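You operate a simulated robot arm through the tools that you are given. There is no shell and no other tool. Be economical: measure what you need, move in short steps, check, and stop when the job is done.

The job below is to be done with a simulated two-armed robot. You get a single attempt, and the scene is never put back.

JOB
Take the teal block and put it on the red plate. Put one of the blanks from the load plate on the top shelf of the cooling rack. Put the purple plug on the load plate away in the inside of the black bin. Put three of the green tags from the steel bench top on the top shelf of the low rack. Take the filter marked "odour" from the low store shelf and put it on the middle store shelf. Take the large blank and put it on the blue plate. Do these in any order. Set down upright: teal block, purple plug, green tag, filter.

The check looks at the end state, three seconds after you hand in, the way a careful person would. Anything else that was tipped, shoved, dropped, spilled or broken makes it a failure.

ROBOT AND FRAMES
Two 7-joint arms with two-finger grippers on one trunk, on a base that drives. Base frame: it is fixed to the floor where the robot stands at the start and does not move with it; the origin is under the middle of the robot, x ahead of it, y to its left, z up; the surface under the hand at the start is at about z = 670. Lengths are in mm, angles in degrees, forces in N, time in s.
The left shoulder is at the start at [60, 179, 933], the right one opposite. With the tool pointing down near the work surface each hand reaches from about 280 to 660 mm from the robot's upright axis, wherever it stands, measured 20 degrees to its own side. Places, roughly: blank [750, -250, 500]; blue plate (13x13x2 cm) [-3300, -2600, 800]; filter [-5750, -5250, 500]; green tag [3000, 250, 1000]; inside of the black bin (15x13 cm) [-480, -15280, 960]; large blank [-5750, -5750, 1000]; middle store shelf (226x24 cm) [-5660, -5440, 860]; purple plug (3x3x5 cm) [1000, 0, 600]; red plate (13x13x2 cm) [-3100, -2600, 800]; teal block (8x8x9 cm) [500, -200, 700]; top shelf of the cooling rack [2800, -3200, 1400]; top shelf of the low rack [4900, -2500, 400]. Payload 1.96 kg a hand.
Tool frame (each hand has its own): the origin (TCP) lies between the finger pads and is the grasp point; the fingertips stand 20 mm ahead of it; z points along the fingers, y is the line along which they close. Largest opening 72 mm; the body of the gripper starts 38 mm behind the TCP.
Orientation is that of the tool frame in the base frame, as a unit quaternion [w, x, y, z]. With the fingers straight down and closing along the base's y, the tool's x points along the base's -x, its y along +y and its z along -z.

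CONTROLS
- The arms move only by the tool servo_tool. It takes "left_rows", "right_rows" or both (then of equal length, played together; a hand with none holds still); each is a list of rows, each an object (a shift or turn left out is 0, a gripper value left out holds the last) with "turn": the turn, a rotation vector about the tool's x, y, z in degrees, a list of three; "slide": the shift along the tool's x, y, z in m, a list of three; "gripper": the gripper command, from -1 (shut) to 1 (fully open), values between in proportion. In form: [{"turn": [ax, ay, az], "slide": [tx, ty, tz], "gripper": gripper}, ...]. A call has 1 to 10 rows; each row shifts and turns the commanded pose from where the row before left it, along the tool's axes as they then stand. A row lasts 0.2 s, in which the tool goes at most 50 mm and 8.6 degrees; a call with a longer step from one row to the next is refused whole, and so is a gripper value outside its range. A pose out of reach is approached as far as the arm can. The call stops where the force on the tool passes 40 N (or 10 N more than at its start, if that is more) or the arm is blocked; 0.2 s more then pass. Each finger travels about 153 mm/s and halts on what it meets, pressing with about 38 N; the grip force reading is that of the motor and also rises with nothing between the fingers. The clock runs only during rows and for 0.2 s after the last one: add rows that do not move to give the fingers time. The reply holds the time, the measured pose of the TCP, the force on the tool along the base axes, the opening and the grip force, in the units named above and with some noise, with the torque about the TCP (base axes, N m) and any sound that the robot's microphone picked up.
- Cameras (640 x 400 px; columns grow to the right, rows downward): "scene" is now at [21.3, -3.3, 1483.3]; the picture's right is [-0.03, -1.00, 0.00], its down [-0.74, 0.02, -0.68] and it looks along [0.68, -0.02, -0.74] (base axes); focal length 286 px, centre (320, 200). "left" rides on the left gripper at [71, -19, -82] in its tool frame; the picture's right is [0.26, 0.97, 0.00], its down [-0.67, 0.18, -0.72] and it looks along [-0.69, 0.19, 0.70] (tool axes); focal length 280 px, centre (320, 200). "right" rides on the right gripper at [71, 19, -82] in its tool frame; the picture's right is [-0.26, 0.97, 0.00], its down [-0.67, -0.18, -0.72] and it looks along [-0.69, -0.19, 0.70] (tool axes); focal length 280 px, centre (320, 200).
- camera(camera): a new picture of that camera. It takes no simulated time.
- slide_trunk(by): slides the trunk up (or, below 0, down) by that many mm; the arms and the scene camera ride with it, the base frame stays. It gives what a move gives, with no picture.
- base_move(legs): drives the robot by 1 to 6 legs, each [ahead, left, turn to the left] in mm, mm and degrees, along the robot's own axes; the way and the turn of a leg run together, so that a leg with both is an arc; at most 1500 mm and 180 degrees a leg. The arms and the cameras ride along, it lands a little off, and it stops where it bumps. It gives what a move gives.
- head_to(pan, tilt): turns the head with the scene camera to pan (to the left, within 86 degrees either way) and tilt (down, from -29 to 69), counted from straight ahead of the robot. It gives what a move gives.
- locate(camera, pixels): there is no depth. For up to 12 entries [column, row, z] of the newest picture of that camera ("zoom" is the newest enlarged one), the place [x, y] in the base frame at which the ray of that pixel passes the height z, good to about 2 mm. It takes no simulated time.
- zoom(camera, box): a new picture of the part [left, top, right, bottom] of that camera's present view, enlarged. It takes no simulated time.
- finish_job(): hands the job in; it is judged then, once.

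Work in short steps. Measure before you move; look again where a grasp or a placing could have gone wrong, and mend it. You have 322 turns and 216 pictures in all, those below and enlarged ones among them. Open the grippers and draw the arms clear of the work before you hand the job in, unless the task says otherwise; then end with one line.

The tools are called by a JSON object that holds its "op" and its "data". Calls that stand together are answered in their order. servo_tool: Moves the arms, as the interface text tells. Its arguments: {"type":"object","properties":{"left_rows":{"type":"array","items":{"type":"object","properties":{"turn":{"type":"array","items":{"type":"number"}},"slide":{"type":"array","items":{"type":"number"}},"gripper":{"type":"number"}}}},"right_rows":{"type":"array","items":{"type":"object","properties":{"turn":{"type":"array","items":{"type":"number"}},"slide":{"type":"array","items":{"type":"number"}},"gripper":{"type":"number"}}}}},"required":[]} The other tools are called the same way: slide_trunk (by) slides the trunk up or down; base_move (legs) drives the base; head_to (pan, tilt) turns the head that bears the scene camera; camera (camera) takes a picture; locate (camera, pixels) gives the place at which the rays of pixels pass given heights; zoom (camera, box) takes an enlarged picture of a part of a camera's view; finish_job () hands the job in.

At the start:

```text
time: 0.0
left_position: [423.7, 165.1, 885.3]
left_orientation: [0.0, 0.0, 1.0, 0.0]
left_force: [0.6, 0.4, 0.2]
left_wrist_torque: [0.01, -0.01, -0.01]
left_finger_gap: 71.9
left_grasp_force: 0.0
right_position: [340.3, -211.5, 958.3]
right_orientation: [0.0, 0.0, 1.0, 0.0]
right_force: [0.1, 0.4, -0.4]
right_wrist_torque: [0.01, 0.04, 0.01]
right_finger_gap: 71.6
right_grasp_force: 0.0
trunk travel left (down, up): [-578.0, 412.0]
robot x, y, heading: [-1.6, -1.0, -0.0]
head pan, tilt: [-1.7, 47.5]
```

scene: 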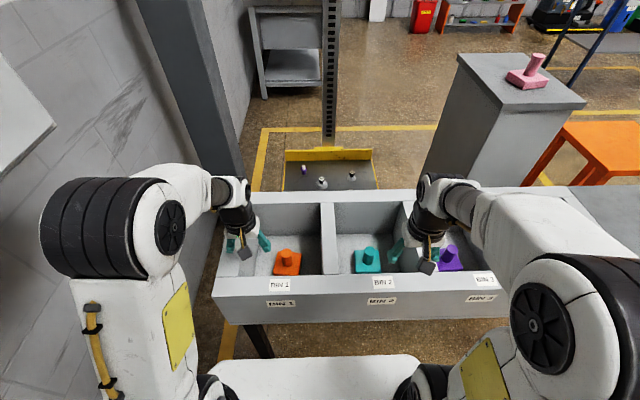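
right: 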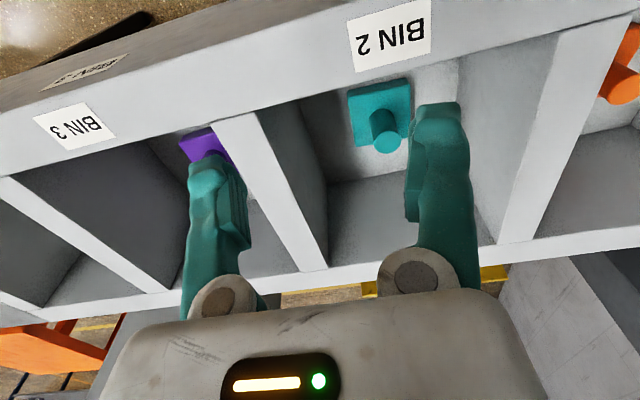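
left: 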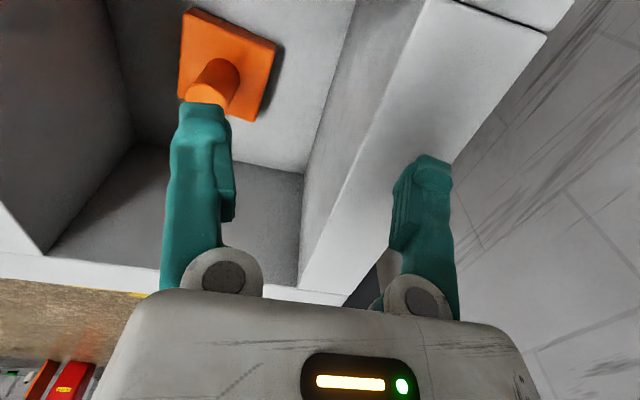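

The start picture shows bins with the teal block at about (367,258) and a dark load plate around (330,175). I zoom on both and look around.

{"op": "zoom", "data": {"camera": "scene", "box": [220, 120, 500, 300]}}

{"op": "zoom", "data": {"camera": "scene", "box": [240, 0, 640, 200]}}

```text
2.22 times, centred on (360, 210) of scene
```

zoom: 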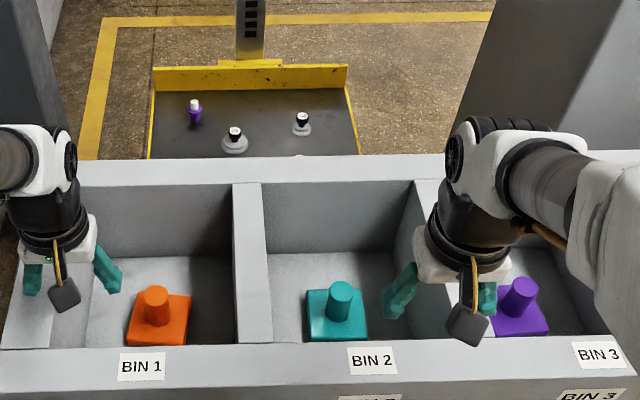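

```text
1.60 times, centred on (440, 100) of scene
```

zoom: 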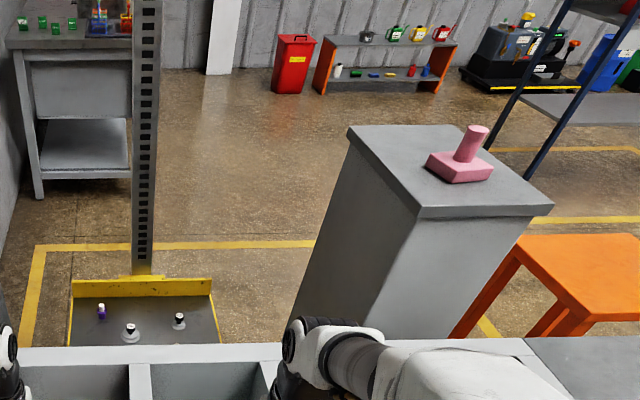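

I look around with the head for a map of the hall.

{"op": "head_to", "data": {"pan": 0, "tilt": 15}}

{"op": "camera", "data": {"camera": "scene"}}

{"op": "head_to", "data": {"pan": -75, "tilt": 20}}

{"op": "camera", "data": {"camera": "scene"}}

{"op": "head_to", "data": {"pan": 80, "tilt": 20}}

{"op": "camera", "data": {"camera": "scene"}}

```text
time: 1.0
left_position: [422.0, 165.0, 883.8]
left_orientation: [0.0, 0.0, 1.0, 0.0]
left_force: [0.1, 0.1, -0.4]
left_wrist_torque: [0.01, -0.06, 0.03]
left_finger_gap: 72.0
left_grasp_force: 0.1
right_position: [340.9, -211.4, 957.1]
right_orientation: [0.0, 0.0, 1.0, 0.0]
right_force: [-0.4, 0.1, 0.0]
right_wrist_torque: [-0.01, -0.02, -0.02]
right_finger_gap: 72.2
right_grasp_force: 0.0
trunk travel left (down, up): [-578.0, 412.0]
robot x, y, heading: [-2.0, -0.0, 0.1]
head pan, tilt: [0.0, 15.0]
```

```text
210 pictures are left
```

scene: 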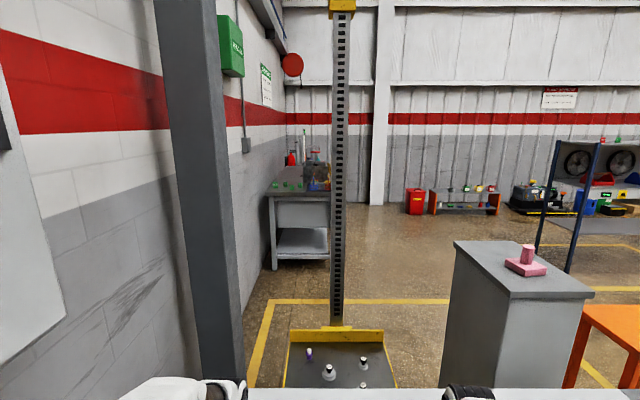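

```text
time: 2.5
left_position: [422.1, 165.2, 884.5]
left_orientation: [-0.001, 0.001, 1.0, -0.001]
left_force: [-0.5, -0.4, -0.9]
left_wrist_torque: [-0.01, 0.01, -0.01]
left_finger_gap: 72.2
left_grasp_force: 0.1
right_position: [340.9, -212.7, 958.9]
right_orientation: [0.0, -0.001, 1.0, 0.0]
right_force: [-0.1, 0.2, 0.1]
right_wrist_torque: [0.0, -0.04, 0.0]
right_finger_gap: 72.0
right_grasp_force: 0.1
trunk travel left (down, up): [-578.0, 412.0]
robot x, y, heading: [-2.3, -0.8, 0.0]
head pan, tilt: [-75.0, 20.0]
```

```text
209 pictures are left
```

scene: 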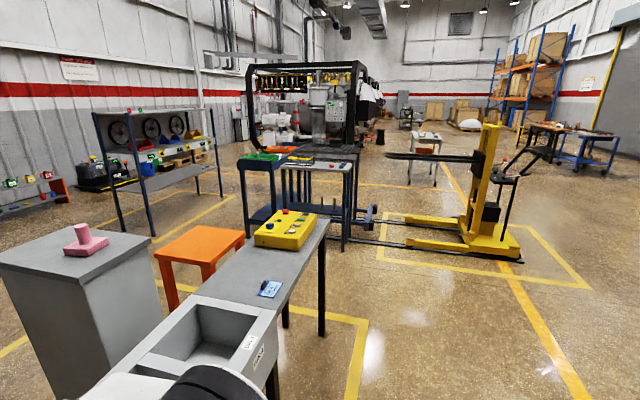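

```text
time: 4.8
left_position: [422.2, 165.5, 885.1]
left_orientation: [0.0, 0.0, 1.0, -0.001]
left_force: [0.2, -0.6, 0.5]
left_wrist_torque: [-0.01, 0.01, 0.01]
left_finger_gap: 71.9
left_grasp_force: 0.0
right_position: [340.9, -212.6, 958.1]
right_orientation: [0.0, 0.0, 1.0, 0.001]
right_force: [0.6, 0.4, 0.2]
right_wrist_torque: [0.01, 0.0, 0.02]
right_finger_gap: 72.1
right_grasp_force: 0.2
trunk travel left (down, up): [-578.0, 412.0]
robot x, y, heading: [2.4, 2.4, 0.0]
head pan, tilt: [80.0, 20.0]
```

```text
208 pictures are left
```

scene: 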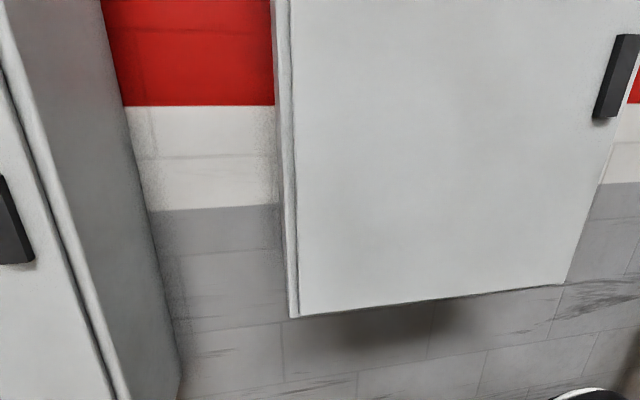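

Head back down to measure the teal block.

{"op": "head_to", "data": {"pan": 0, "tilt": 50}}

{"op": "zoom", "data": {"camera": "scene", "box": [240, 120, 480, 270]}}

```text
time: 6.4
left_position: [423.6, 165.5, 884.4]
left_orientation: [0.0, 0.0, 1.0, 0.0]
left_force: [0.0, -0.5, 0.3]
left_wrist_torque: [0.05, -0.01, 0.01]
left_finger_gap: 72.2
left_grasp_force: 0.1
right_position: [340.9, -212.0, 957.6]
right_orientation: [0.0, 0.0, 1.0, 0.0]
right_force: [0.2, -0.9, -0.3]
right_wrist_torque: [-0.03, -0.03, -0.03]
right_finger_gap: 71.8
right_grasp_force: 0.1
trunk travel left (down, up): [-578.0, 412.0]
robot x, y, heading: [-0.7, 1.6, 0.1]
head pan, tilt: [0.0, 50.0]
```

```text
2.67 times, centred on (360, 195) of scene
```

zoom: 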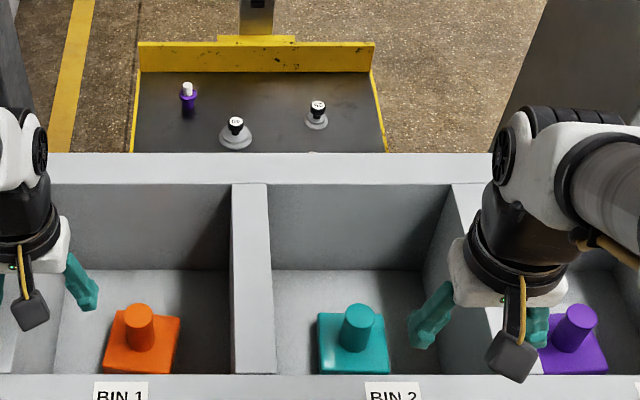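

{"op": "locate", "data": {"camera": "zoom", "pixels": [[358, 312, 760], [342, 314, 760], [374, 314, 760], [358, 346, 695], [321, 373, 670], [388, 373, 670], [322, 315, 690], [382, 315, 690], [322, 373, 760], [380, 370, 790], [250, 190, 790], [300, 268, 670]]}}

{"op": "camera", "data": {"camera": "right"}}

```text
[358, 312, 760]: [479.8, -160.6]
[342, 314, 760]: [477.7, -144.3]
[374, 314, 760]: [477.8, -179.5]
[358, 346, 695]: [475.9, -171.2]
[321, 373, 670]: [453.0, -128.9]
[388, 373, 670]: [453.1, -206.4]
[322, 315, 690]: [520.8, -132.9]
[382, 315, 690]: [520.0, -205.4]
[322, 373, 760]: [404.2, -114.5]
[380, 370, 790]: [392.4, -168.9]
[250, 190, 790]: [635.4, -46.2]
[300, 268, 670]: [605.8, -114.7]
```

```text
206 pictures are left
```

right: 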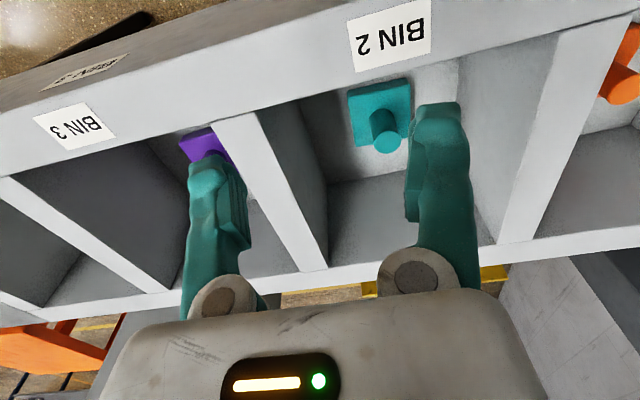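

{"op": "locate", "data": {"camera": "right", "pixels": [[388, 142, 760], [388, 142, 740], [388, 142, 720], [349, 93, 690], [349, 93, 670], [355, 148, 670], [355, 148, 690]]}}

{"op": "locate", "data": {"camera": "zoom", "pixels": [[358, 312, 740], [358, 312, 720], [320, 314, 670], [320, 314, 690]]}}

```text
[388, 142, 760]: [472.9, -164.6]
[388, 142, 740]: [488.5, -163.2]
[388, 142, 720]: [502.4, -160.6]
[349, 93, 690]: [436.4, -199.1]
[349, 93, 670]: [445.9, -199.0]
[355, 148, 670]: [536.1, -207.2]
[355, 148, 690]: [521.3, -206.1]
```

```text
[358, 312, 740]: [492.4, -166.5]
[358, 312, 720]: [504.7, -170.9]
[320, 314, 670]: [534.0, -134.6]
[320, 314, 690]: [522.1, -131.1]
```

I raise the trunk for a better overview and triangulation of the load plate.

{"op": "slide_trunk", "data": {"by": 400}}

{"op": "camera", "data": {"camera": "scene"}}

{"op": "zoom", "data": {"camera": "scene", "box": [220, 60, 420, 185]}}

```text
time: 10.2
left_position: [423.0, 164.9, 1284.1]
left_orientation: [0.0, 0.0, 1.0, 0.0]
left_force: [-1.1, 0.5, -0.3]
left_wrist_torque: [-0.01, -0.04, 0.0]
left_finger_gap: 71.9
left_grasp_force: 0.0
right_position: [341.0, -213.4, 1357.4]
right_orientation: [0.0, 0.0, 1.0, 0.0]
right_force: [0.3, 0.0, -0.2]
right_wrist_torque: [0.03, -0.02, 0.0]
right_finger_gap: 72.0
right_grasp_force: 0.1
trunk travel left (down, up): [-978.0, 12.0]
robot x, y, heading: [2.6, 3.4, 0.1]
head pan, tilt: [0.0, 50.0]
```

```text
205 pictures are left
```

scene: 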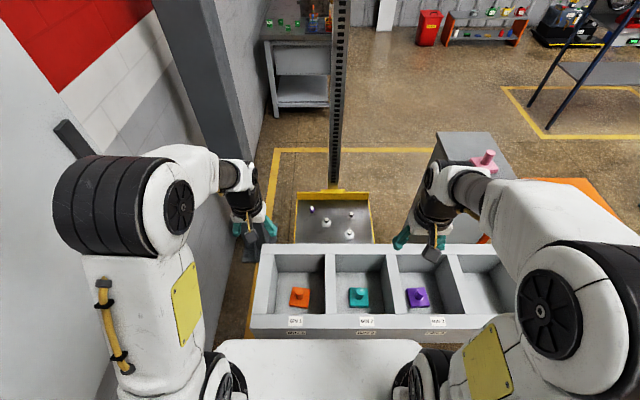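

```text
3.20 times, centred on (320, 122) of scene
```

zoom: 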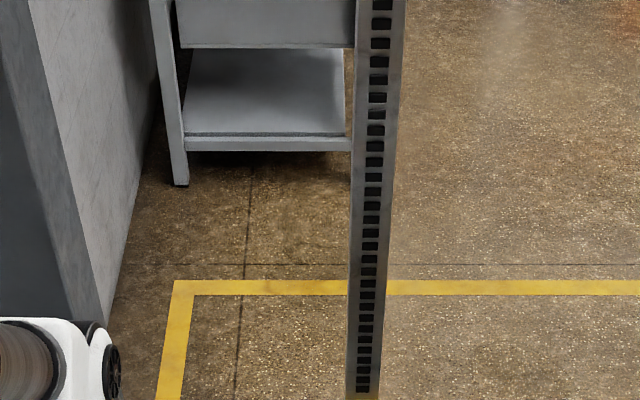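

{"op": "zoom", "data": {"camera": "scene", "box": [272, 180, 400, 260]}}

```text
5.00 times, centred on (336, 220) of scene
```

zoom: 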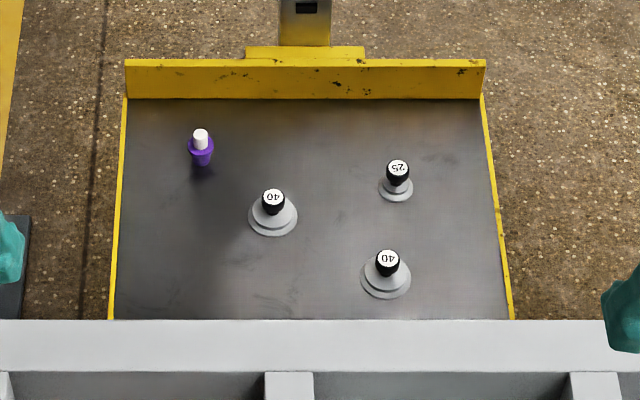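

{"op": "locate", "data": {"camera": "zoom", "pixels": [[200, 160, 560], [200, 133, 612], [273, 220, 560], [397, 188, 560], [386, 280, 560], [398, 167, 606], [126, 98, 560], [482, 98, 560], [485, 60, 600], [114, 318, 560], [510, 318, 560], [330, 40, 560]]}}

{"op": "zoom", "data": {"camera": "scene", "box": [380, 60, 640, 280]}}

```text
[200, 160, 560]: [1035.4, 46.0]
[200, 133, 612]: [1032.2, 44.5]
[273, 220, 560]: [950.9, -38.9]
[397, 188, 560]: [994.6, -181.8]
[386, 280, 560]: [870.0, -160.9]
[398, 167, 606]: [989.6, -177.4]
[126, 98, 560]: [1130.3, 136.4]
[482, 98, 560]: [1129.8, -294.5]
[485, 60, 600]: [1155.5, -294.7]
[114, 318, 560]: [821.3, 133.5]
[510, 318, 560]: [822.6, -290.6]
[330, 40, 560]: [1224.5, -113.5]
```

```text
1.82 times, centred on (510, 170) of scene
```

zoom: 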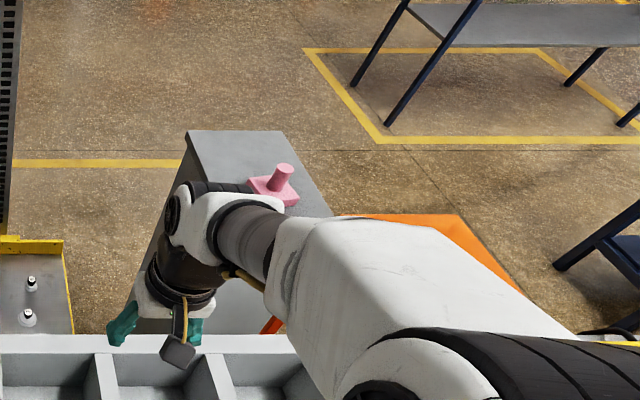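

{"op": "camera", "data": {"camera": "scene"}}

{"op": "locate", "data": {"camera": "scene", "pixels": [[253, 160, 0], [275, 152, 0], [276, 117, 0], [436, 150, 0], [335, 188, 560], [335, 188, 0], [548, 133, 0], [255, 260, 0], [220, 345, 300], [225, 342, 500], [430, 45, 0], [515, 45, 0]]}}

```text
201 pictures are left
```

scene: 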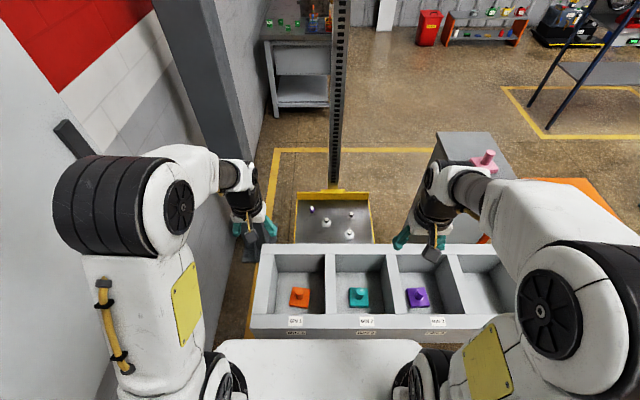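

```text
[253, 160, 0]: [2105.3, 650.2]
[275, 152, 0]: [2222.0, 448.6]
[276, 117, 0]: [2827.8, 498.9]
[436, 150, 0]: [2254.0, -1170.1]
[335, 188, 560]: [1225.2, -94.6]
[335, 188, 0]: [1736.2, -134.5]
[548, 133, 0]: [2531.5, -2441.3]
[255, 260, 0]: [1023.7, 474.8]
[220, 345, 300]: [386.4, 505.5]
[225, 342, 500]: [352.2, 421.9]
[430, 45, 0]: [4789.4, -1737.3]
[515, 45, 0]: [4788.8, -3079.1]
```

I look right for a drivable route around the bench.

{"op": "head_to", "data": {"pan": -50, "tilt": 25}}

{"op": "camera", "data": {"camera": "scene"}}

{"op": "head_to", "data": {"pan": -86, "tilt": 25}}

{"op": "camera", "data": {"camera": "scene"}}

```text
time: 11.4
left_position: [422.0, 165.1, 1283.1]
left_orientation: [0.0, -0.001, 1.0, 0.0]
left_force: [-0.3, 0.4, 0.8]
left_wrist_torque: [0.03, 0.0, -0.01]
left_finger_gap: 72.0
left_grasp_force: 0.1
right_position: [339.5, -212.0, 1357.2]
right_orientation: [0.0, 0.001, 1.0, 0.0]
right_force: [0.1, 0.4, 0.0]
right_wrist_torque: [-0.02, -0.01, 0.01]
right_finger_gap: 71.7
right_grasp_force: 0.0
trunk travel left (down, up): [-978.0, 12.0]
robot x, y, heading: [-0.9, 4.2, 0.0]
head pan, tilt: [-50.0, 25.0]
```

```text
200 pictures are left
```

scene: 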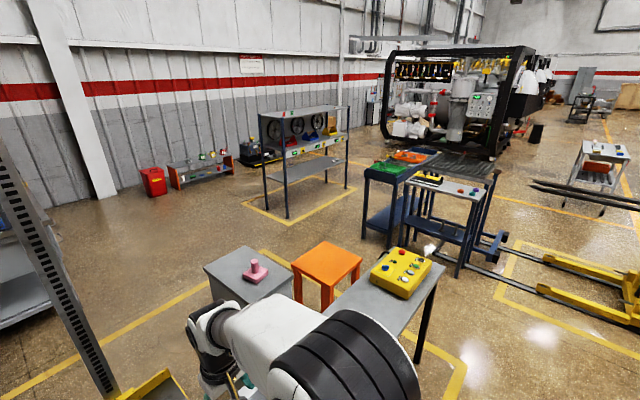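

```text
time: 12.4
left_position: [422.3, 164.4, 1284.0]
left_orientation: [0.0, 0.0, 1.0, 0.001]
left_force: [0.5, -0.4, 0.0]
left_wrist_torque: [0.02, 0.01, 0.02]
left_finger_gap: 71.9
left_grasp_force: 0.0
right_position: [341.4, -212.9, 1358.0]
right_orientation: [-0.001, 0.0, 1.0, 0.001]
right_force: [-0.1, -0.4, -0.5]
right_wrist_torque: [0.05, 0.0, -0.04]
right_finger_gap: 72.0
right_grasp_force: 0.1
trunk travel left (down, up): [-978.0, 12.0]
robot x, y, heading: [-2.1, 0.3, 0.1]
head pan, tilt: [-85.9, 25.0]
```

```text
199 pictures are left
```

scene: 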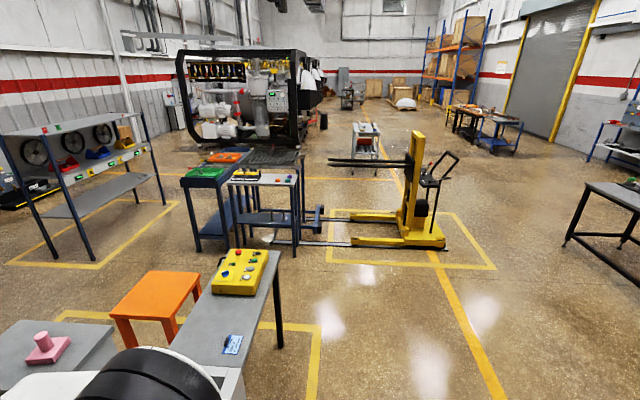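

{"op": "locate", "data": {"camera": "scene", "pixels": [[281, 348, 0], [272, 252, 850], [198, 250, 0], [295, 256, 0], [275, 243, 0], [445, 248, 0], [160, 345, 0], [55, 258, 0], [164, 204, 0], [320, 326, 0], [200, 285, 550], [322, 240, 0]]}}

```text
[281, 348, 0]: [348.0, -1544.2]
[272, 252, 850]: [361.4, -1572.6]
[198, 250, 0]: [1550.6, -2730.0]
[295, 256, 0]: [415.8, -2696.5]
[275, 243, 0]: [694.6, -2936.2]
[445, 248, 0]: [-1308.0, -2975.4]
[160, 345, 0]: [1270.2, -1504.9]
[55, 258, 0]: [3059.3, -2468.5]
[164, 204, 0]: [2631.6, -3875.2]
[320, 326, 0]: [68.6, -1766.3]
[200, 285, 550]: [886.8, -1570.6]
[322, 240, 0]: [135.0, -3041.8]
```

Gap between table end (y≈-1570) and carts (y≈-2700) is wide enough; drive around through y≈-2120.

{"op": "base_move", "data": {"legs": [[-150, 0, 0], [0, -1500, 0], [0, -620, 0], [1500, 0, 0], [600, 0, 0], [0, 1300, 0]]}}

{"op": "head_to", "data": {"pan": 40, "tilt": 25}}

{"op": "camera", "data": {"camera": "scene"}}

```text
time: 40.3
left_position: [2395.2, -625.9, 1284.5]
left_orientation: [0.0, -0.006, 1.0, 0.0]
left_force: [-0.8, -1.6, 0.6]
left_wrist_torque: [0.01, -0.01, -0.02]
left_finger_gap: 72.0
left_grasp_force: 0.0
right_position: [2319.2, -1005.1, 1356.8]
right_orientation: [0.0, -0.007, 1.0, 0.0]
right_force: [0.2, -0.4, 0.6]
right_wrist_torque: [0.02, 0.0, 0.02]
right_finger_gap: 72.0
right_grasp_force: 0.0
trunk travel left (down, up): [-978.0, 12.0]
robot x, y, heading: [1972.4, -794.7, 0.8]
head pan, tilt: [-85.9, 25.0]
```

```text
time: 42.3
left_position: [2395.8, -626.2, 1283.8]
left_orientation: [0.0, -0.007, 1.0, 0.0]
left_force: [0.6, -0.1, -0.1]
left_wrist_torque: [-0.02, -0.02, 0.0]
left_finger_gap: 72.1
left_grasp_force: 0.0
right_position: [2318.2, -1004.6, 1357.9]
right_orientation: [0.0, -0.007, 1.0, -0.001]
right_force: [0.6, -0.4, 0.5]
right_wrist_torque: [0.01, -0.06, 0.01]
right_finger_gap: 71.8
right_grasp_force: 0.0
trunk travel left (down, up): [-978.0, 12.0]
robot x, y, heading: [1980.3, -797.6, 1.0]
head pan, tilt: [40.0, 25.0]
```

```text
198 pictures are left
```

scene: 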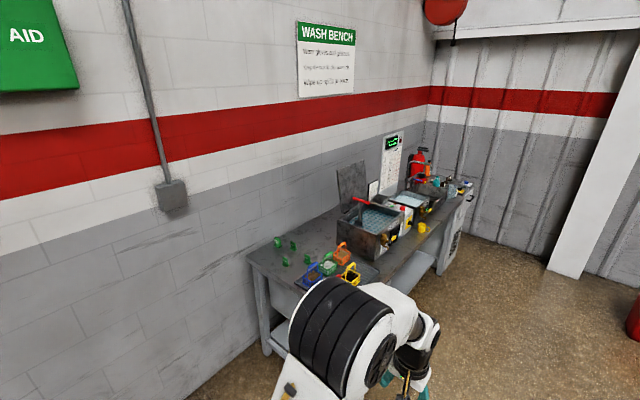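

Before approaching, tuck the right hand outward so it will clear the mast, then turn around and go behind the load plate.

{"op": "servo_tool", "data": {"right_rows": [{"slide": [0.012, -0.045, 0]}, {"slide": [0.012, -0.045, 0]}, {"slide": [0.012, -0.045, 0]}, {"slide": [0.012, -0.045, 0]}]}}

{"op": "base_move", "data": {"legs": [[0, 0, 179], [0, -590, 0], [200, 0, 0]]}}

{"op": "head_to", "data": {"pan": 0, "tilt": 45}}

{"op": "camera", "data": {"camera": "scene"}}

```text
time: 43.3
left_position: [2397.0, -627.7, 1284.2]
left_orientation: [0.001, -0.007, 1.0, 0.001]
left_force: [-0.4, -0.5, -1.0]
left_wrist_torque: [0.01, 0.03, -0.02]
left_finger_gap: 72.0
left_grasp_force: 0.1
right_position: [2276.1, -1188.7, 1356.5]
right_orientation: [0.0, -0.006, 1.0, 0.0]
right_force: [-0.3, 1.1, -0.1]
right_wrist_torque: [0.03, -0.02, 0.03]
right_finger_gap: 72.4
right_grasp_force: 0.1
trunk travel left (down, up): [-978.0, 12.0]
robot x, y, heading: [1977.0, -795.9, 0.9]
head pan, tilt: [40.0, 25.0]
```

```text
time: 55.1
left_position: [1364.8, -369.0, 1285.2]
left_orientation: [0.0, 1.0, -0.009, -0.002]
left_force: [1.1, -0.5, 0.0]
left_wrist_torque: [-0.02, 0.02, 0.0]
left_finger_gap: 72.2
left_grasp_force: 0.0
right_position: [1501.8, 187.3, 1359.1]
right_orientation: [-0.001, 1.0, -0.009, -0.001]
right_force: [0.2, -0.5, -0.4]
right_wrist_torque: [0.02, 0.02, 0.04]
right_finger_gap: 71.8
right_grasp_force: 0.0
trunk travel left (down, up): [-978.0, 12.0]
robot x, y, heading: [1786.9, -212.8, 178.9]
head pan, tilt: [40.0, 25.0]
```

```text
time: 56.2
left_position: [1362.2, -369.2, 1285.6]
left_orientation: [0.0, 1.0, -0.008, 0.0]
left_force: [0.2, 0.4, -0.9]
left_wrist_torque: [0.0, 0.03, -0.02]
left_finger_gap: 72.1
left_grasp_force: 0.2
right_position: [1499.4, 189.1, 1356.3]
right_orientation: [0.001, 1.0, -0.008, 0.0]
right_force: [0.0, -0.4, -0.9]
right_wrist_torque: [-0.02, 0.0, -0.01]
right_finger_gap: 71.9
right_grasp_force: 0.0
trunk travel left (down, up): [-978.0, 12.0]
robot x, y, heading: [1787.5, -211.1, 178.7]
head pan, tilt: [0.0, 45.0]
```

```text
197 pictures are left
```

scene: 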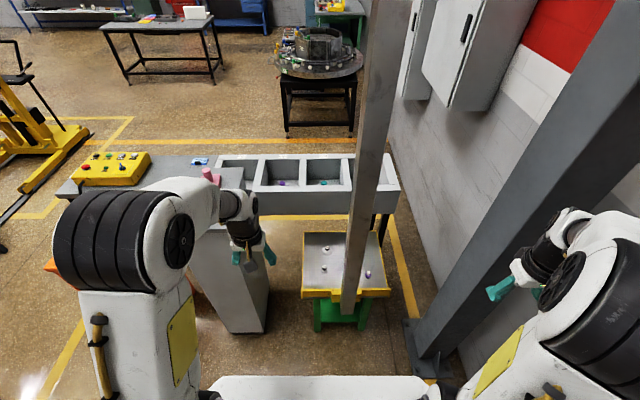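

{"op": "locate", "data": {"camera": "scene", "pixels": [[405, 320, 0], [415, 368, 0], [362, 330, 0], [315, 332, 0], [341, 313, 580], [356, 313, 580], [325, 248, 580], [325, 268, 580], [368, 273, 610], [303, 297, 580], [388, 297, 580], [265, 332, 0]]}}

{"op": "zoom", "data": {"camera": "scene", "box": [290, 220, 402, 290]}}

```text
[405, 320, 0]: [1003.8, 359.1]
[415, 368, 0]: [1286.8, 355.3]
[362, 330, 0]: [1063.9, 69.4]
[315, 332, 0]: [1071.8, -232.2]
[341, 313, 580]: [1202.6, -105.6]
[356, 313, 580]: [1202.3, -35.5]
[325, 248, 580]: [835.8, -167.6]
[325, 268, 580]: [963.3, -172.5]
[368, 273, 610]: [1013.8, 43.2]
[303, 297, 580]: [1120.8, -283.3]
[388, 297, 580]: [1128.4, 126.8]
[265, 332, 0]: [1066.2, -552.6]
```

```text
5.71 times, centred on (346, 255) of scene
```

zoom: 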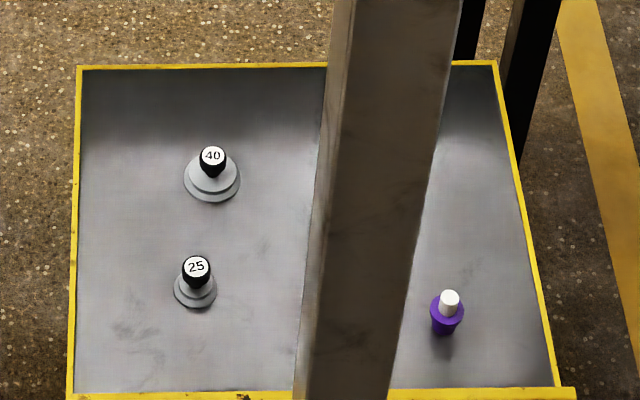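

Column starts at y≈355; moving 228 ahead keeps clear. Then lower the trunk by 430.

{"op": "base_move", "data": {"legs": [[228, 0, 1]]}}

{"op": "slide_trunk", "data": {"by": -430}}

{"op": "camera", "data": {"camera": "left"}}

{"op": "camera", "data": {"camera": "scene"}}

```text
time: 57.9
left_position: [1133.7, -371.6, 1285.6]
left_orientation: [0.0, 1.0, -0.002, -0.001]
left_force: [0.0, -0.5, 0.5]
left_wrist_torque: [-0.02, 0.01, -0.01]
left_finger_gap: 71.8
left_grasp_force: 0.0
right_position: [1264.6, 186.1, 1358.9]
right_orientation: [0.001, 1.0, -0.003, 0.0]
right_force: [0.1, -0.5, -0.6]
right_wrist_torque: [-0.02, 0.0, 0.03]
right_finger_gap: 72.1
right_grasp_force: 0.1
trunk travel left (down, up): [-978.0, 12.0]
robot x, y, heading: [1550.4, -212.9, 179.5]
head pan, tilt: [0.0, 45.0]
```

```text
refused: -430 is not a number from -400 to 400
```

```text
195 pictures are left
```

left: 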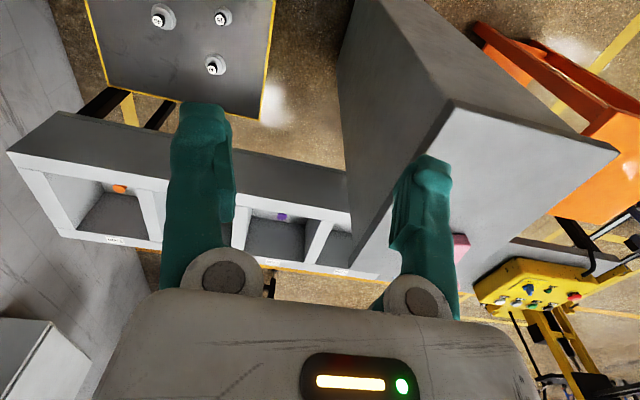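

```text
194 pictures are left
```

scene: 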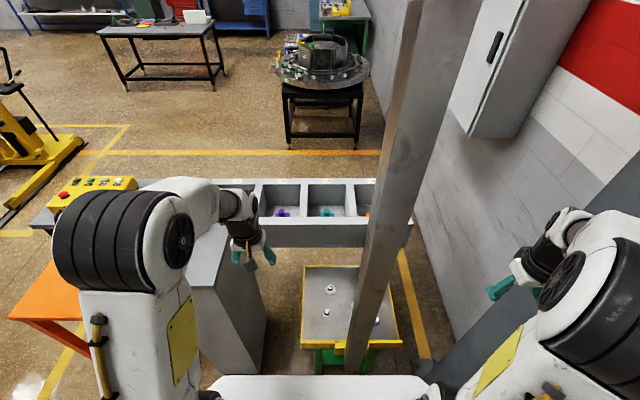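

{"op": "slide_trunk", "data": {"by": -400}}

{"op": "zoom", "data": {"camera": "scene", "box": [240, 240, 400, 340]}}

{"op": "camera", "data": {"camera": "left"}}

```text
time: 61.8
left_position: [1131.4, -372.3, 884.8]
left_orientation: [0.0, 1.0, -0.002, 0.0]
left_force: [0.1, 0.3, -0.5]
left_wrist_torque: [-0.01, 0.02, 0.01]
left_finger_gap: 72.1
left_grasp_force: 0.1
right_position: [1261.0, 185.4, 957.2]
right_orientation: [0.0, 1.0, -0.002, 0.0]
right_force: [-0.1, -0.3, -0.1]
right_wrist_torque: [0.02, 0.01, 0.02]
right_finger_gap: 71.8
right_grasp_force: 0.1
trunk travel left (down, up): [-578.0, 412.0]
robot x, y, heading: [1554.9, -211.0, 179.9]
head pan, tilt: [0.0, 45.0]
```

```text
4.00 times, centred on (320, 290) of scene
```

zoom: 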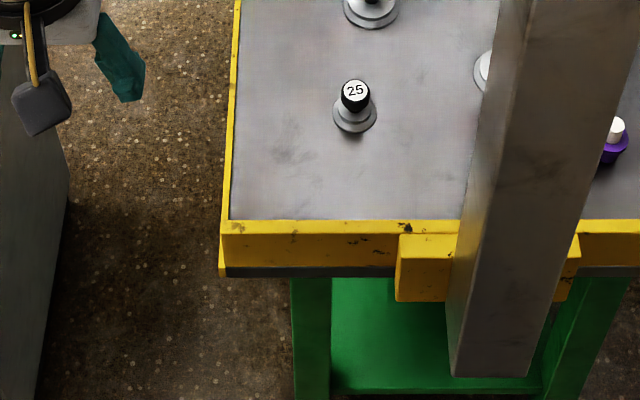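

```text
192 pictures are left
```

left: 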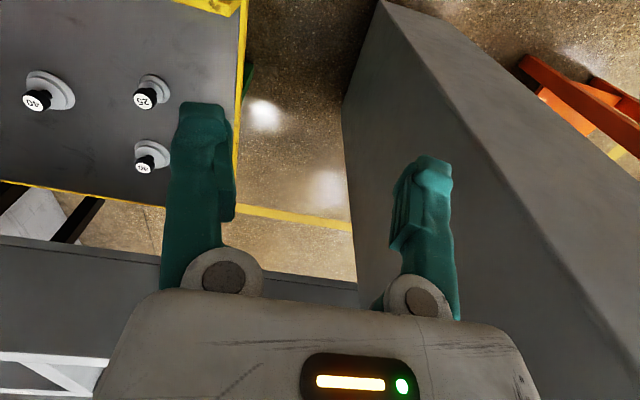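

{"op": "locate", "data": {"camera": "zoom", "pixels": [[355, 90, 590], [355, 90, 610], [355, 90, 630], [355, 117, 570], [355, 117, 590]]}}

{"op": "locate", "data": {"camera": "left", "pixels": [[144, 102, 590], [144, 102, 610], [144, 102, 630], [154, 92, 570], [154, 92, 590]]}}

```text
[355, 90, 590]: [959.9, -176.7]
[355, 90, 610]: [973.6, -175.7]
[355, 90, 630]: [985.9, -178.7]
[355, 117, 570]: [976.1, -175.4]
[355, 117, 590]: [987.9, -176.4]
```

```text
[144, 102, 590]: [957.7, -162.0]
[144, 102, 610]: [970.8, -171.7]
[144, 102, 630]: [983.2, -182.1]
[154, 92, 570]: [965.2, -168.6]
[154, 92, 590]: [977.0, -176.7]
```

Blank 25's knob top triangulates to about (979,-177,621). I bring the left hand above it.

{"op": "servo_tool", "data": {"left_rows": [{"slide": [-0.019, -0.0244, 0.021], "gripper": 1}, {"slide": [-0.019, -0.0244, 0.021]}, {"slide": [-0.019, -0.0244, 0.021]}, {"slide": [-0.019, -0.0244, 0.021]}, {"slide": [-0.019, -0.0244, 0.021]}, {"slide": [-0.019, -0.0244, 0.021]}, {"slide": [-0.019, -0.0244, 0.021]}, {"slide": [-0.019, -0.0244, 0.021]}]}}

{"op": "camera", "data": {"camera": "left"}}

{"op": "camera", "data": {"camera": "scene"}}

```text
time: 63.6
left_position: [986.3, -183.1, 718.9]
left_orientation: [-0.001, 1.0, -0.001, 0.0]
left_force: [-0.3, 0.6, 0.4]
left_wrist_torque: [0.01, 0.01, -0.03]
left_finger_gap: 72.2
left_grasp_force: 0.1
left hand out of reach, approached as far as the arm can: row 8
right_position: [1260.1, 185.3, 956.6]
right_orientation: [0.0, 1.0, -0.001, -0.001]
right_force: [0.4, -0.7, -0.4]
right_wrist_torque: [0.02, -0.03, -0.01]
right_finger_gap: 71.9
right_grasp_force: 0.1
trunk travel left (down, up): [-578.0, 412.0]
robot x, y, heading: [1552.3, -214.0, 180.0]
head pan, tilt: [0.0, 45.0]
```

```text
191 pictures are left
```

left: 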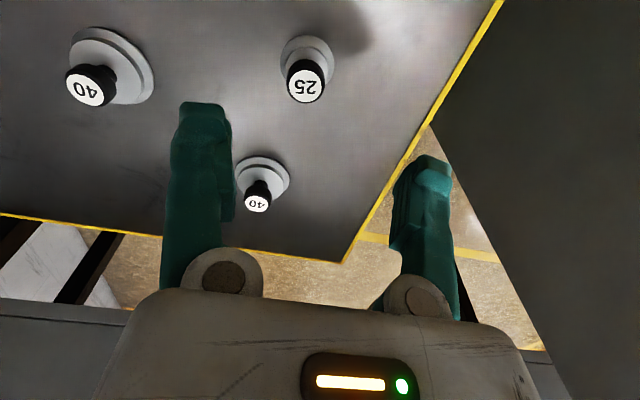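

```text
190 pictures are left
```

scene: 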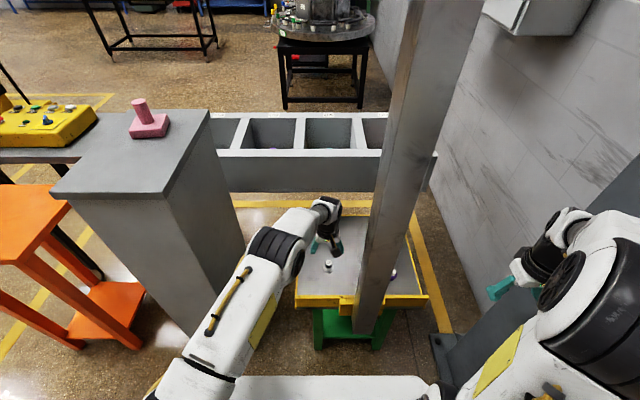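

Out of reach at the last row; I lower the trunk 90 mm so the shoulder gets nearer, and measure the knob.

{"op": "locate", "data": {"camera": "left", "pixels": [[305, 87, 610], [305, 87, 620], [305, 87, 630], [308, 62, 580], [308, 62, 590]]}}

{"op": "slide_trunk", "data": {"by": -70}}

```text
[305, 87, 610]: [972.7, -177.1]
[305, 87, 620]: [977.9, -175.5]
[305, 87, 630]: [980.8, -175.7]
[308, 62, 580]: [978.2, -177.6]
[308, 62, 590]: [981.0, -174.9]
```

```text
time: 64.6
left_position: [984.3, -183.6, 649.8]
left_orientation: [-0.001, 1.0, -0.003, -0.001]
left_force: [0.4, -0.5, -0.5]
left_wrist_torque: [0.02, -0.02, 0.0]
left_finger_gap: 72.0
left_grasp_force: 0.1
right_position: [1260.3, 186.3, 886.6]
right_orientation: [0.0, 1.0, -0.002, 0.001]
right_force: [0.2, -0.4, 0.0]
right_wrist_torque: [-0.01, -0.01, 0.03]
right_finger_gap: 72.0
right_grasp_force: 0.0
trunk travel left (down, up): [-508.0, 482.0]
robot x, y, heading: [1553.5, -208.0, 180.0]
head pan, tilt: [0.0, 45.0]
```

{"op": "servo_tool", "data": {"left_rows": [{"slide": [0, 0, 0.005]}, {"slide": [0, 0, 0]}]}}

{"op": "zoom", "data": {"camera": "left", "box": [160, 0, 480, 200]}}

```text
time: 65.2
left_position: [985.0, -184.3, 646.2]
left_orientation: [0.001, 1.0, -0.002, -0.001]
left_force: [-1.0, -0.6, 0.0]
left_wrist_torque: [-0.02, 0.02, 0.01]
left_finger_gap: 72.4
left_grasp_force: 0.0
right_position: [1261.4, 186.2, 887.1]
right_orientation: [0.0, 1.0, -0.001, 0.0]
right_force: [0.6, 0.0, -0.1]
right_wrist_torque: [0.03, 0.02, -0.01]
right_finger_gap: 71.8
right_grasp_force: 0.0
trunk travel left (down, up): [-508.0, 482.0]
robot x, y, heading: [1557.0, -206.3, 180.1]
head pan, tilt: [0.0, 45.0]
```

```text
2.00 times, centred on (320, 100) of left
```

zoom: 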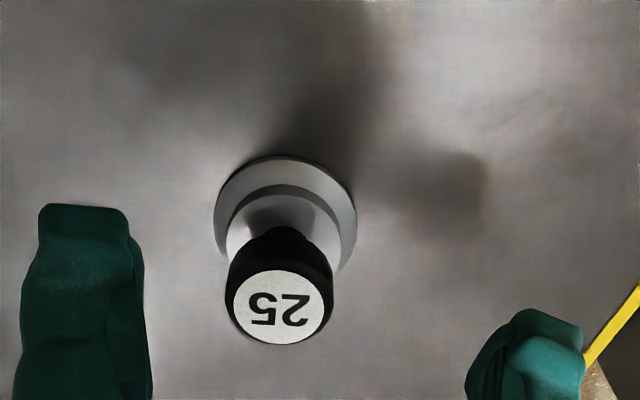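

{"op": "locate", "data": {"camera": "zoom", "pixels": [[279, 305, 615], [279, 305, 620], [279, 305, 625], [284, 210, 578]]}}

{"op": "servo_tool", "data": {"left_rows": [{"slide": [-0.007, -0.007, 0.0]}, {"slide": [0, 0, 0]}]}}

```text
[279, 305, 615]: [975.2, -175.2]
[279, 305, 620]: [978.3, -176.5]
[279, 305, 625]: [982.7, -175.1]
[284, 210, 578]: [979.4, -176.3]
```

```text
time: 65.8
left_position: [985.3, -183.5, 644.8]
left_orientation: [0.0, 1.0, -0.002, -0.002]
left_force: [-0.1, 0.6, 0.3]
left_wrist_torque: [0.0, -0.03, 0.0]
left_finger_gap: 71.9
left_grasp_force: 0.1
left hand out of reach, approached as far as the arm can: row 1
right_position: [1261.0, 186.5, 886.8]
right_orientation: [0.0, 1.0, -0.002, 0.0]
right_force: [-0.5, -0.3, 0.1]
right_wrist_torque: [0.01, -0.01, 0.01]
right_finger_gap: 72.1
right_grasp_force: 0.1
trunk travel left (down, up): [-508.0, 482.0]
robot x, y, heading: [1554.5, -207.7, 179.9]
head pan, tilt: [0.0, 45.0]
```

Arm is at its limit, so I lift slightly and shift the base 30 mm ahead.

{"op": "servo_tool", "data": {"left_rows": [{"slide": [0.015, 0, -0.03]}, {"slide": [0.015, -0.007, 0]}]}}

{"op": "base_move", "data": {"legs": [[35, 0, 0]]}}

{"op": "zoom", "data": {"camera": "left", "box": [160, 0, 480, 200]}}

{"op": "camera", "data": {"camera": "scene"}}

```text
time: 66.4
left_position: [1015.2, -176.4, 673.6]
left_orientation: [0.001, 1.0, -0.003, 0.0]
left_force: [0.6, -0.2, 0.4]
left_wrist_torque: [0.04, -0.03, -0.02]
left_finger_gap: 71.7
left_grasp_force: 0.0
right_position: [1259.8, 186.4, 886.5]
right_orientation: [0.0, 1.0, -0.002, 0.0]
right_force: [0.4, -0.7, 1.0]
right_wrist_torque: [0.01, 0.01, 0.01]
right_finger_gap: 71.8
right_grasp_force: 0.0
trunk travel left (down, up): [-508.0, 482.0]
robot x, y, heading: [1553.8, -209.8, 179.8]
head pan, tilt: [0.0, 45.0]
```

```text
time: 67.3
left_position: [979.2, -176.4, 673.7]
left_orientation: [0.0, 1.0, -0.002, 0.0]
left_force: [0.0, 0.5, 0.3]
left_wrist_torque: [0.0, -0.01, 0.02]
left_finger_gap: 72.0
left_grasp_force: 0.1
right_position: [1224.3, 186.0, 885.5]
right_orientation: [0.0, 1.0, -0.002, 0.001]
right_force: [0.2, 0.4, 0.2]
right_wrist_torque: [-0.03, -0.03, -0.01]
right_finger_gap: 72.1
right_grasp_force: 0.1
trunk travel left (down, up): [-508.0, 482.0]
robot x, y, heading: [1519.2, -207.9, 179.9]
head pan, tilt: [0.0, 45.0]
```

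```text
2.00 times, centred on (320, 100) of left
```

zoom: 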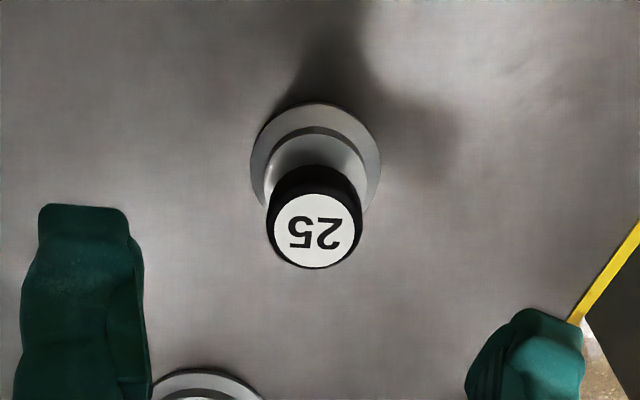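

```text
187 pictures are left
```

scene: 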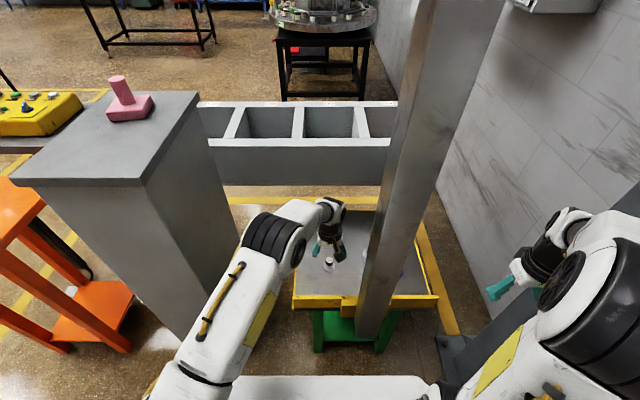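

Hand is centred over the knob; descend 61 mm and close.

{"op": "servo_tool", "data": {"left_rows": [{"slide": [0, 0, 0.03]}, {"slide": [0, 0, 0.02]}, {"slide": [0, 0, 0.011]}, {"gripper": -1}, {}, {}, {}]}}

{"op": "zoom", "data": {"camera": "left", "box": [160, 0, 480, 200]}}

```text
time: 68.9
left_position: [979.7, -177.5, 613.2]
left_orientation: [0.0, 1.0, -0.002, -0.001]
left_force: [-0.1, 0.5, -0.2]
left_wrist_torque: [0.01, -0.05, 0.01]
left_finger_gap: 18.4
left_grasp_force: 38.2
right_position: [1224.7, 186.7, 885.6]
right_orientation: [0.0, 1.0, -0.002, 0.0]
right_force: [0.4, -0.5, 0.1]
right_wrist_torque: [-0.03, 0.04, 0.01]
right_finger_gap: 72.0
right_grasp_force: 0.1
trunk travel left (down, up): [-508.0, 482.0]
robot x, y, heading: [1514.8, -208.2, 179.9]
head pan, tilt: [0.0, 45.0]
```

```text
2.00 times, centred on (320, 100) of left
```

zoom: 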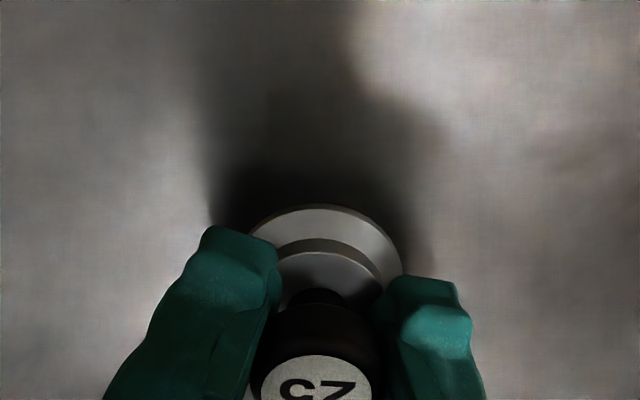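

Gripped at 18 mm. Lift and back off from the load plate.

{"op": "servo_tool", "data": {"left_rows": [{"slide": [0, 0, -0.03]}, {"slide": [0.01, 0, -0.045]}, {"slide": [0.015, 0, -0.045]}, {"slide": [0.03, 0, -0.03]}, {"slide": [0.04, 0, -0.02]}]}}

{"op": "base_move", "data": {"legs": [[-450, 0, 0]]}}

{"op": "camera", "data": {"camera": "left"}}

```text
time: 70.1
left_position: [1075.5, -177.3, 782.2]
left_orientation: [0.0, 1.0, -0.002, 0.0]
left_force: [-0.2, -0.2, -0.5]
left_wrist_torque: [-0.01, 0.01, 0.0]
left_finger_gap: 22.1
left_grasp_force: 37.2
right_position: [1225.6, 186.0, 887.3]
right_orientation: [0.0, 1.0, -0.003, 0.0]
right_force: [-0.2, 0.2, 0.3]
right_wrist_torque: [-0.02, 0.05, 0.0]
right_finger_gap: 72.0
right_grasp_force: 0.0
trunk travel left (down, up): [-508.0, 482.0]
robot x, y, heading: [1515.4, -207.2, 179.9]
head pan, tilt: [0.0, 45.0]
```

```text
time: 72.8
left_position: [1519.7, -176.5, 783.1]
left_orientation: [0.0, 1.0, -0.006, 0.0]
left_force: [0.4, 0.1, -0.8]
left_wrist_torque: [0.0, 0.01, 0.0]
left_finger_gap: 21.8
left_grasp_force: 38.1
right_position: [1674.6, 184.3, 886.8]
right_orientation: [0.0, 1.0, -0.005, 0.0]
right_force: [-0.9, 0.0, 0.1]
right_wrist_torque: [-0.02, 0.04, -0.01]
right_finger_gap: 72.0
right_grasp_force: 0.2
trunk travel left (down, up): [-508.0, 482.0]
robot x, y, heading: [1966.3, -207.8, 179.4]
head pan, tilt: [0.0, 45.0]
```

```text
185 pictures are left
```

left: 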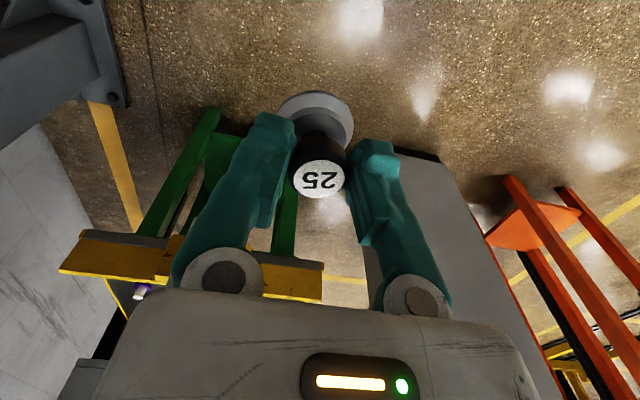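

The blank slid slightly in the tapered knob (gap 22) but is stable. I raise the trunk, turn toward the cooling rack's end and look at it.

{"op": "slide_trunk", "data": {"by": 400}}

{"op": "base_move", "data": {"legs": [[0, 0, 90], [700, 0, 0], [500, 830, 0]]}}

{"op": "head_to", "data": {"pan": 0, "tilt": 20}}

{"op": "camera", "data": {"camera": "scene"}}

{"op": "zoom", "data": {"camera": "left", "box": [220, 60, 420, 220]}}

```text
time: 76.6
left_position: [1519.9, -177.7, 1182.5]
left_orientation: [0.0, 1.0, -0.005, 0.0]
left_force: [0.0, -0.1, -0.4]
left_wrist_torque: [-0.02, 0.02, 0.0]
left_finger_gap: 21.8
left_grasp_force: 38.6
right_position: [1673.6, 184.7, 1288.0]
right_orientation: [0.001, 1.0, -0.005, 0.001]
right_force: [0.3, -0.8, 0.1]
right_wrist_torque: [-0.01, -0.01, -0.02]
right_finger_gap: 72.2
right_grasp_force: 0.1
trunk travel left (down, up): [-908.0, 82.0]
robot x, y, heading: [1962.2, -209.1, 179.4]
head pan, tilt: [0.0, 45.0]
```

```text
time: 89.0
left_position: [2696.7, -1910.5, 1182.9]
left_orientation: [0.001, 0.729, 0.685, 0.0]
left_force: [0.7, 0.5, -0.2]
left_wrist_torque: [0.01, -0.02, 0.0]
left_finger_gap: 21.3
left_grasp_force: 38.0
right_position: [2343.5, -1737.3, 1285.7]
right_orientation: [0.0, 0.729, 0.684, 0.0]
right_force: [0.3, -0.3, -0.3]
right_wrist_torque: [0.0, -0.05, 0.02]
right_finger_gap: 71.9
right_grasp_force: 0.1
trunk travel left (down, up): [-908.0, 82.0]
robot x, y, heading: [2754.9, -1465.1, -93.7]
head pan, tilt: [0.0, 45.0]
```

```text
time: 89.9
left_position: [2698.2, -1910.8, 1182.6]
left_orientation: [0.001, 0.729, 0.684, -0.001]
left_force: [0.1, 0.2, 0.2]
left_wrist_torque: [0.03, -0.01, 0.0]
left_finger_gap: 21.2
left_grasp_force: 38.2
right_position: [2342.9, -1737.8, 1287.1]
right_orientation: [0.0, 0.73, 0.684, 0.0]
right_force: [0.3, 0.3, 0.4]
right_wrist_torque: [-0.01, -0.01, 0.01]
right_finger_gap: 72.1
right_grasp_force: 0.1
trunk travel left (down, up): [-908.0, 82.0]
robot x, y, heading: [2753.1, -1468.2, -93.5]
head pan, tilt: [0.0, 20.0]
```

```text
184 pictures are left
```

scene: 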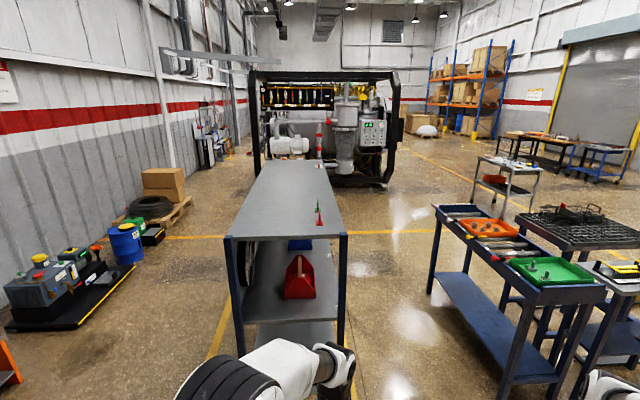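

```text
2.50 times, centred on (320, 140) of left
```

zoom: 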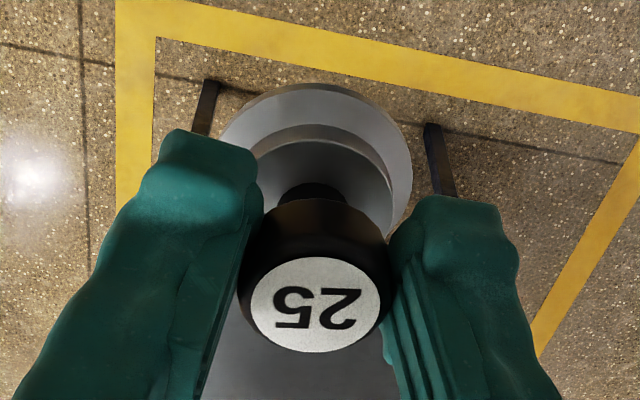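

{"op": "locate", "data": {"camera": "scene", "pixels": [[231, 237, 1400], [346, 235, 1400], [231, 237, 1300], [346, 235, 1300], [320, 222, 1400], [320, 222, 1300], [290, 235, 1400], [280, 200, 1400]]}}

{"op": "zoom", "data": {"camera": "scene", "box": [220, 150, 380, 250]}}

```text
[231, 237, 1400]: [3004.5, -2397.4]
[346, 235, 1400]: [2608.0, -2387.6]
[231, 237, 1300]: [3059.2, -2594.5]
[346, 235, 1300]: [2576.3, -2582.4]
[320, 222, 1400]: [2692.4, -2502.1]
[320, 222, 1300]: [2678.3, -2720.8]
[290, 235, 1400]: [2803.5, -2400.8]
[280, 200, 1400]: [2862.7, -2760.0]
```

```text
4.00 times, centred on (300, 200) of scene
```

zoom: 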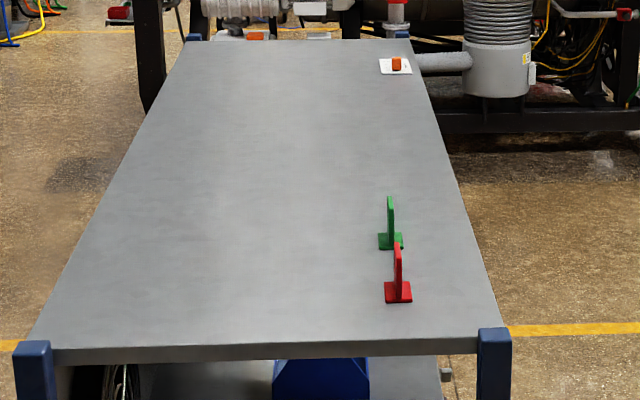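

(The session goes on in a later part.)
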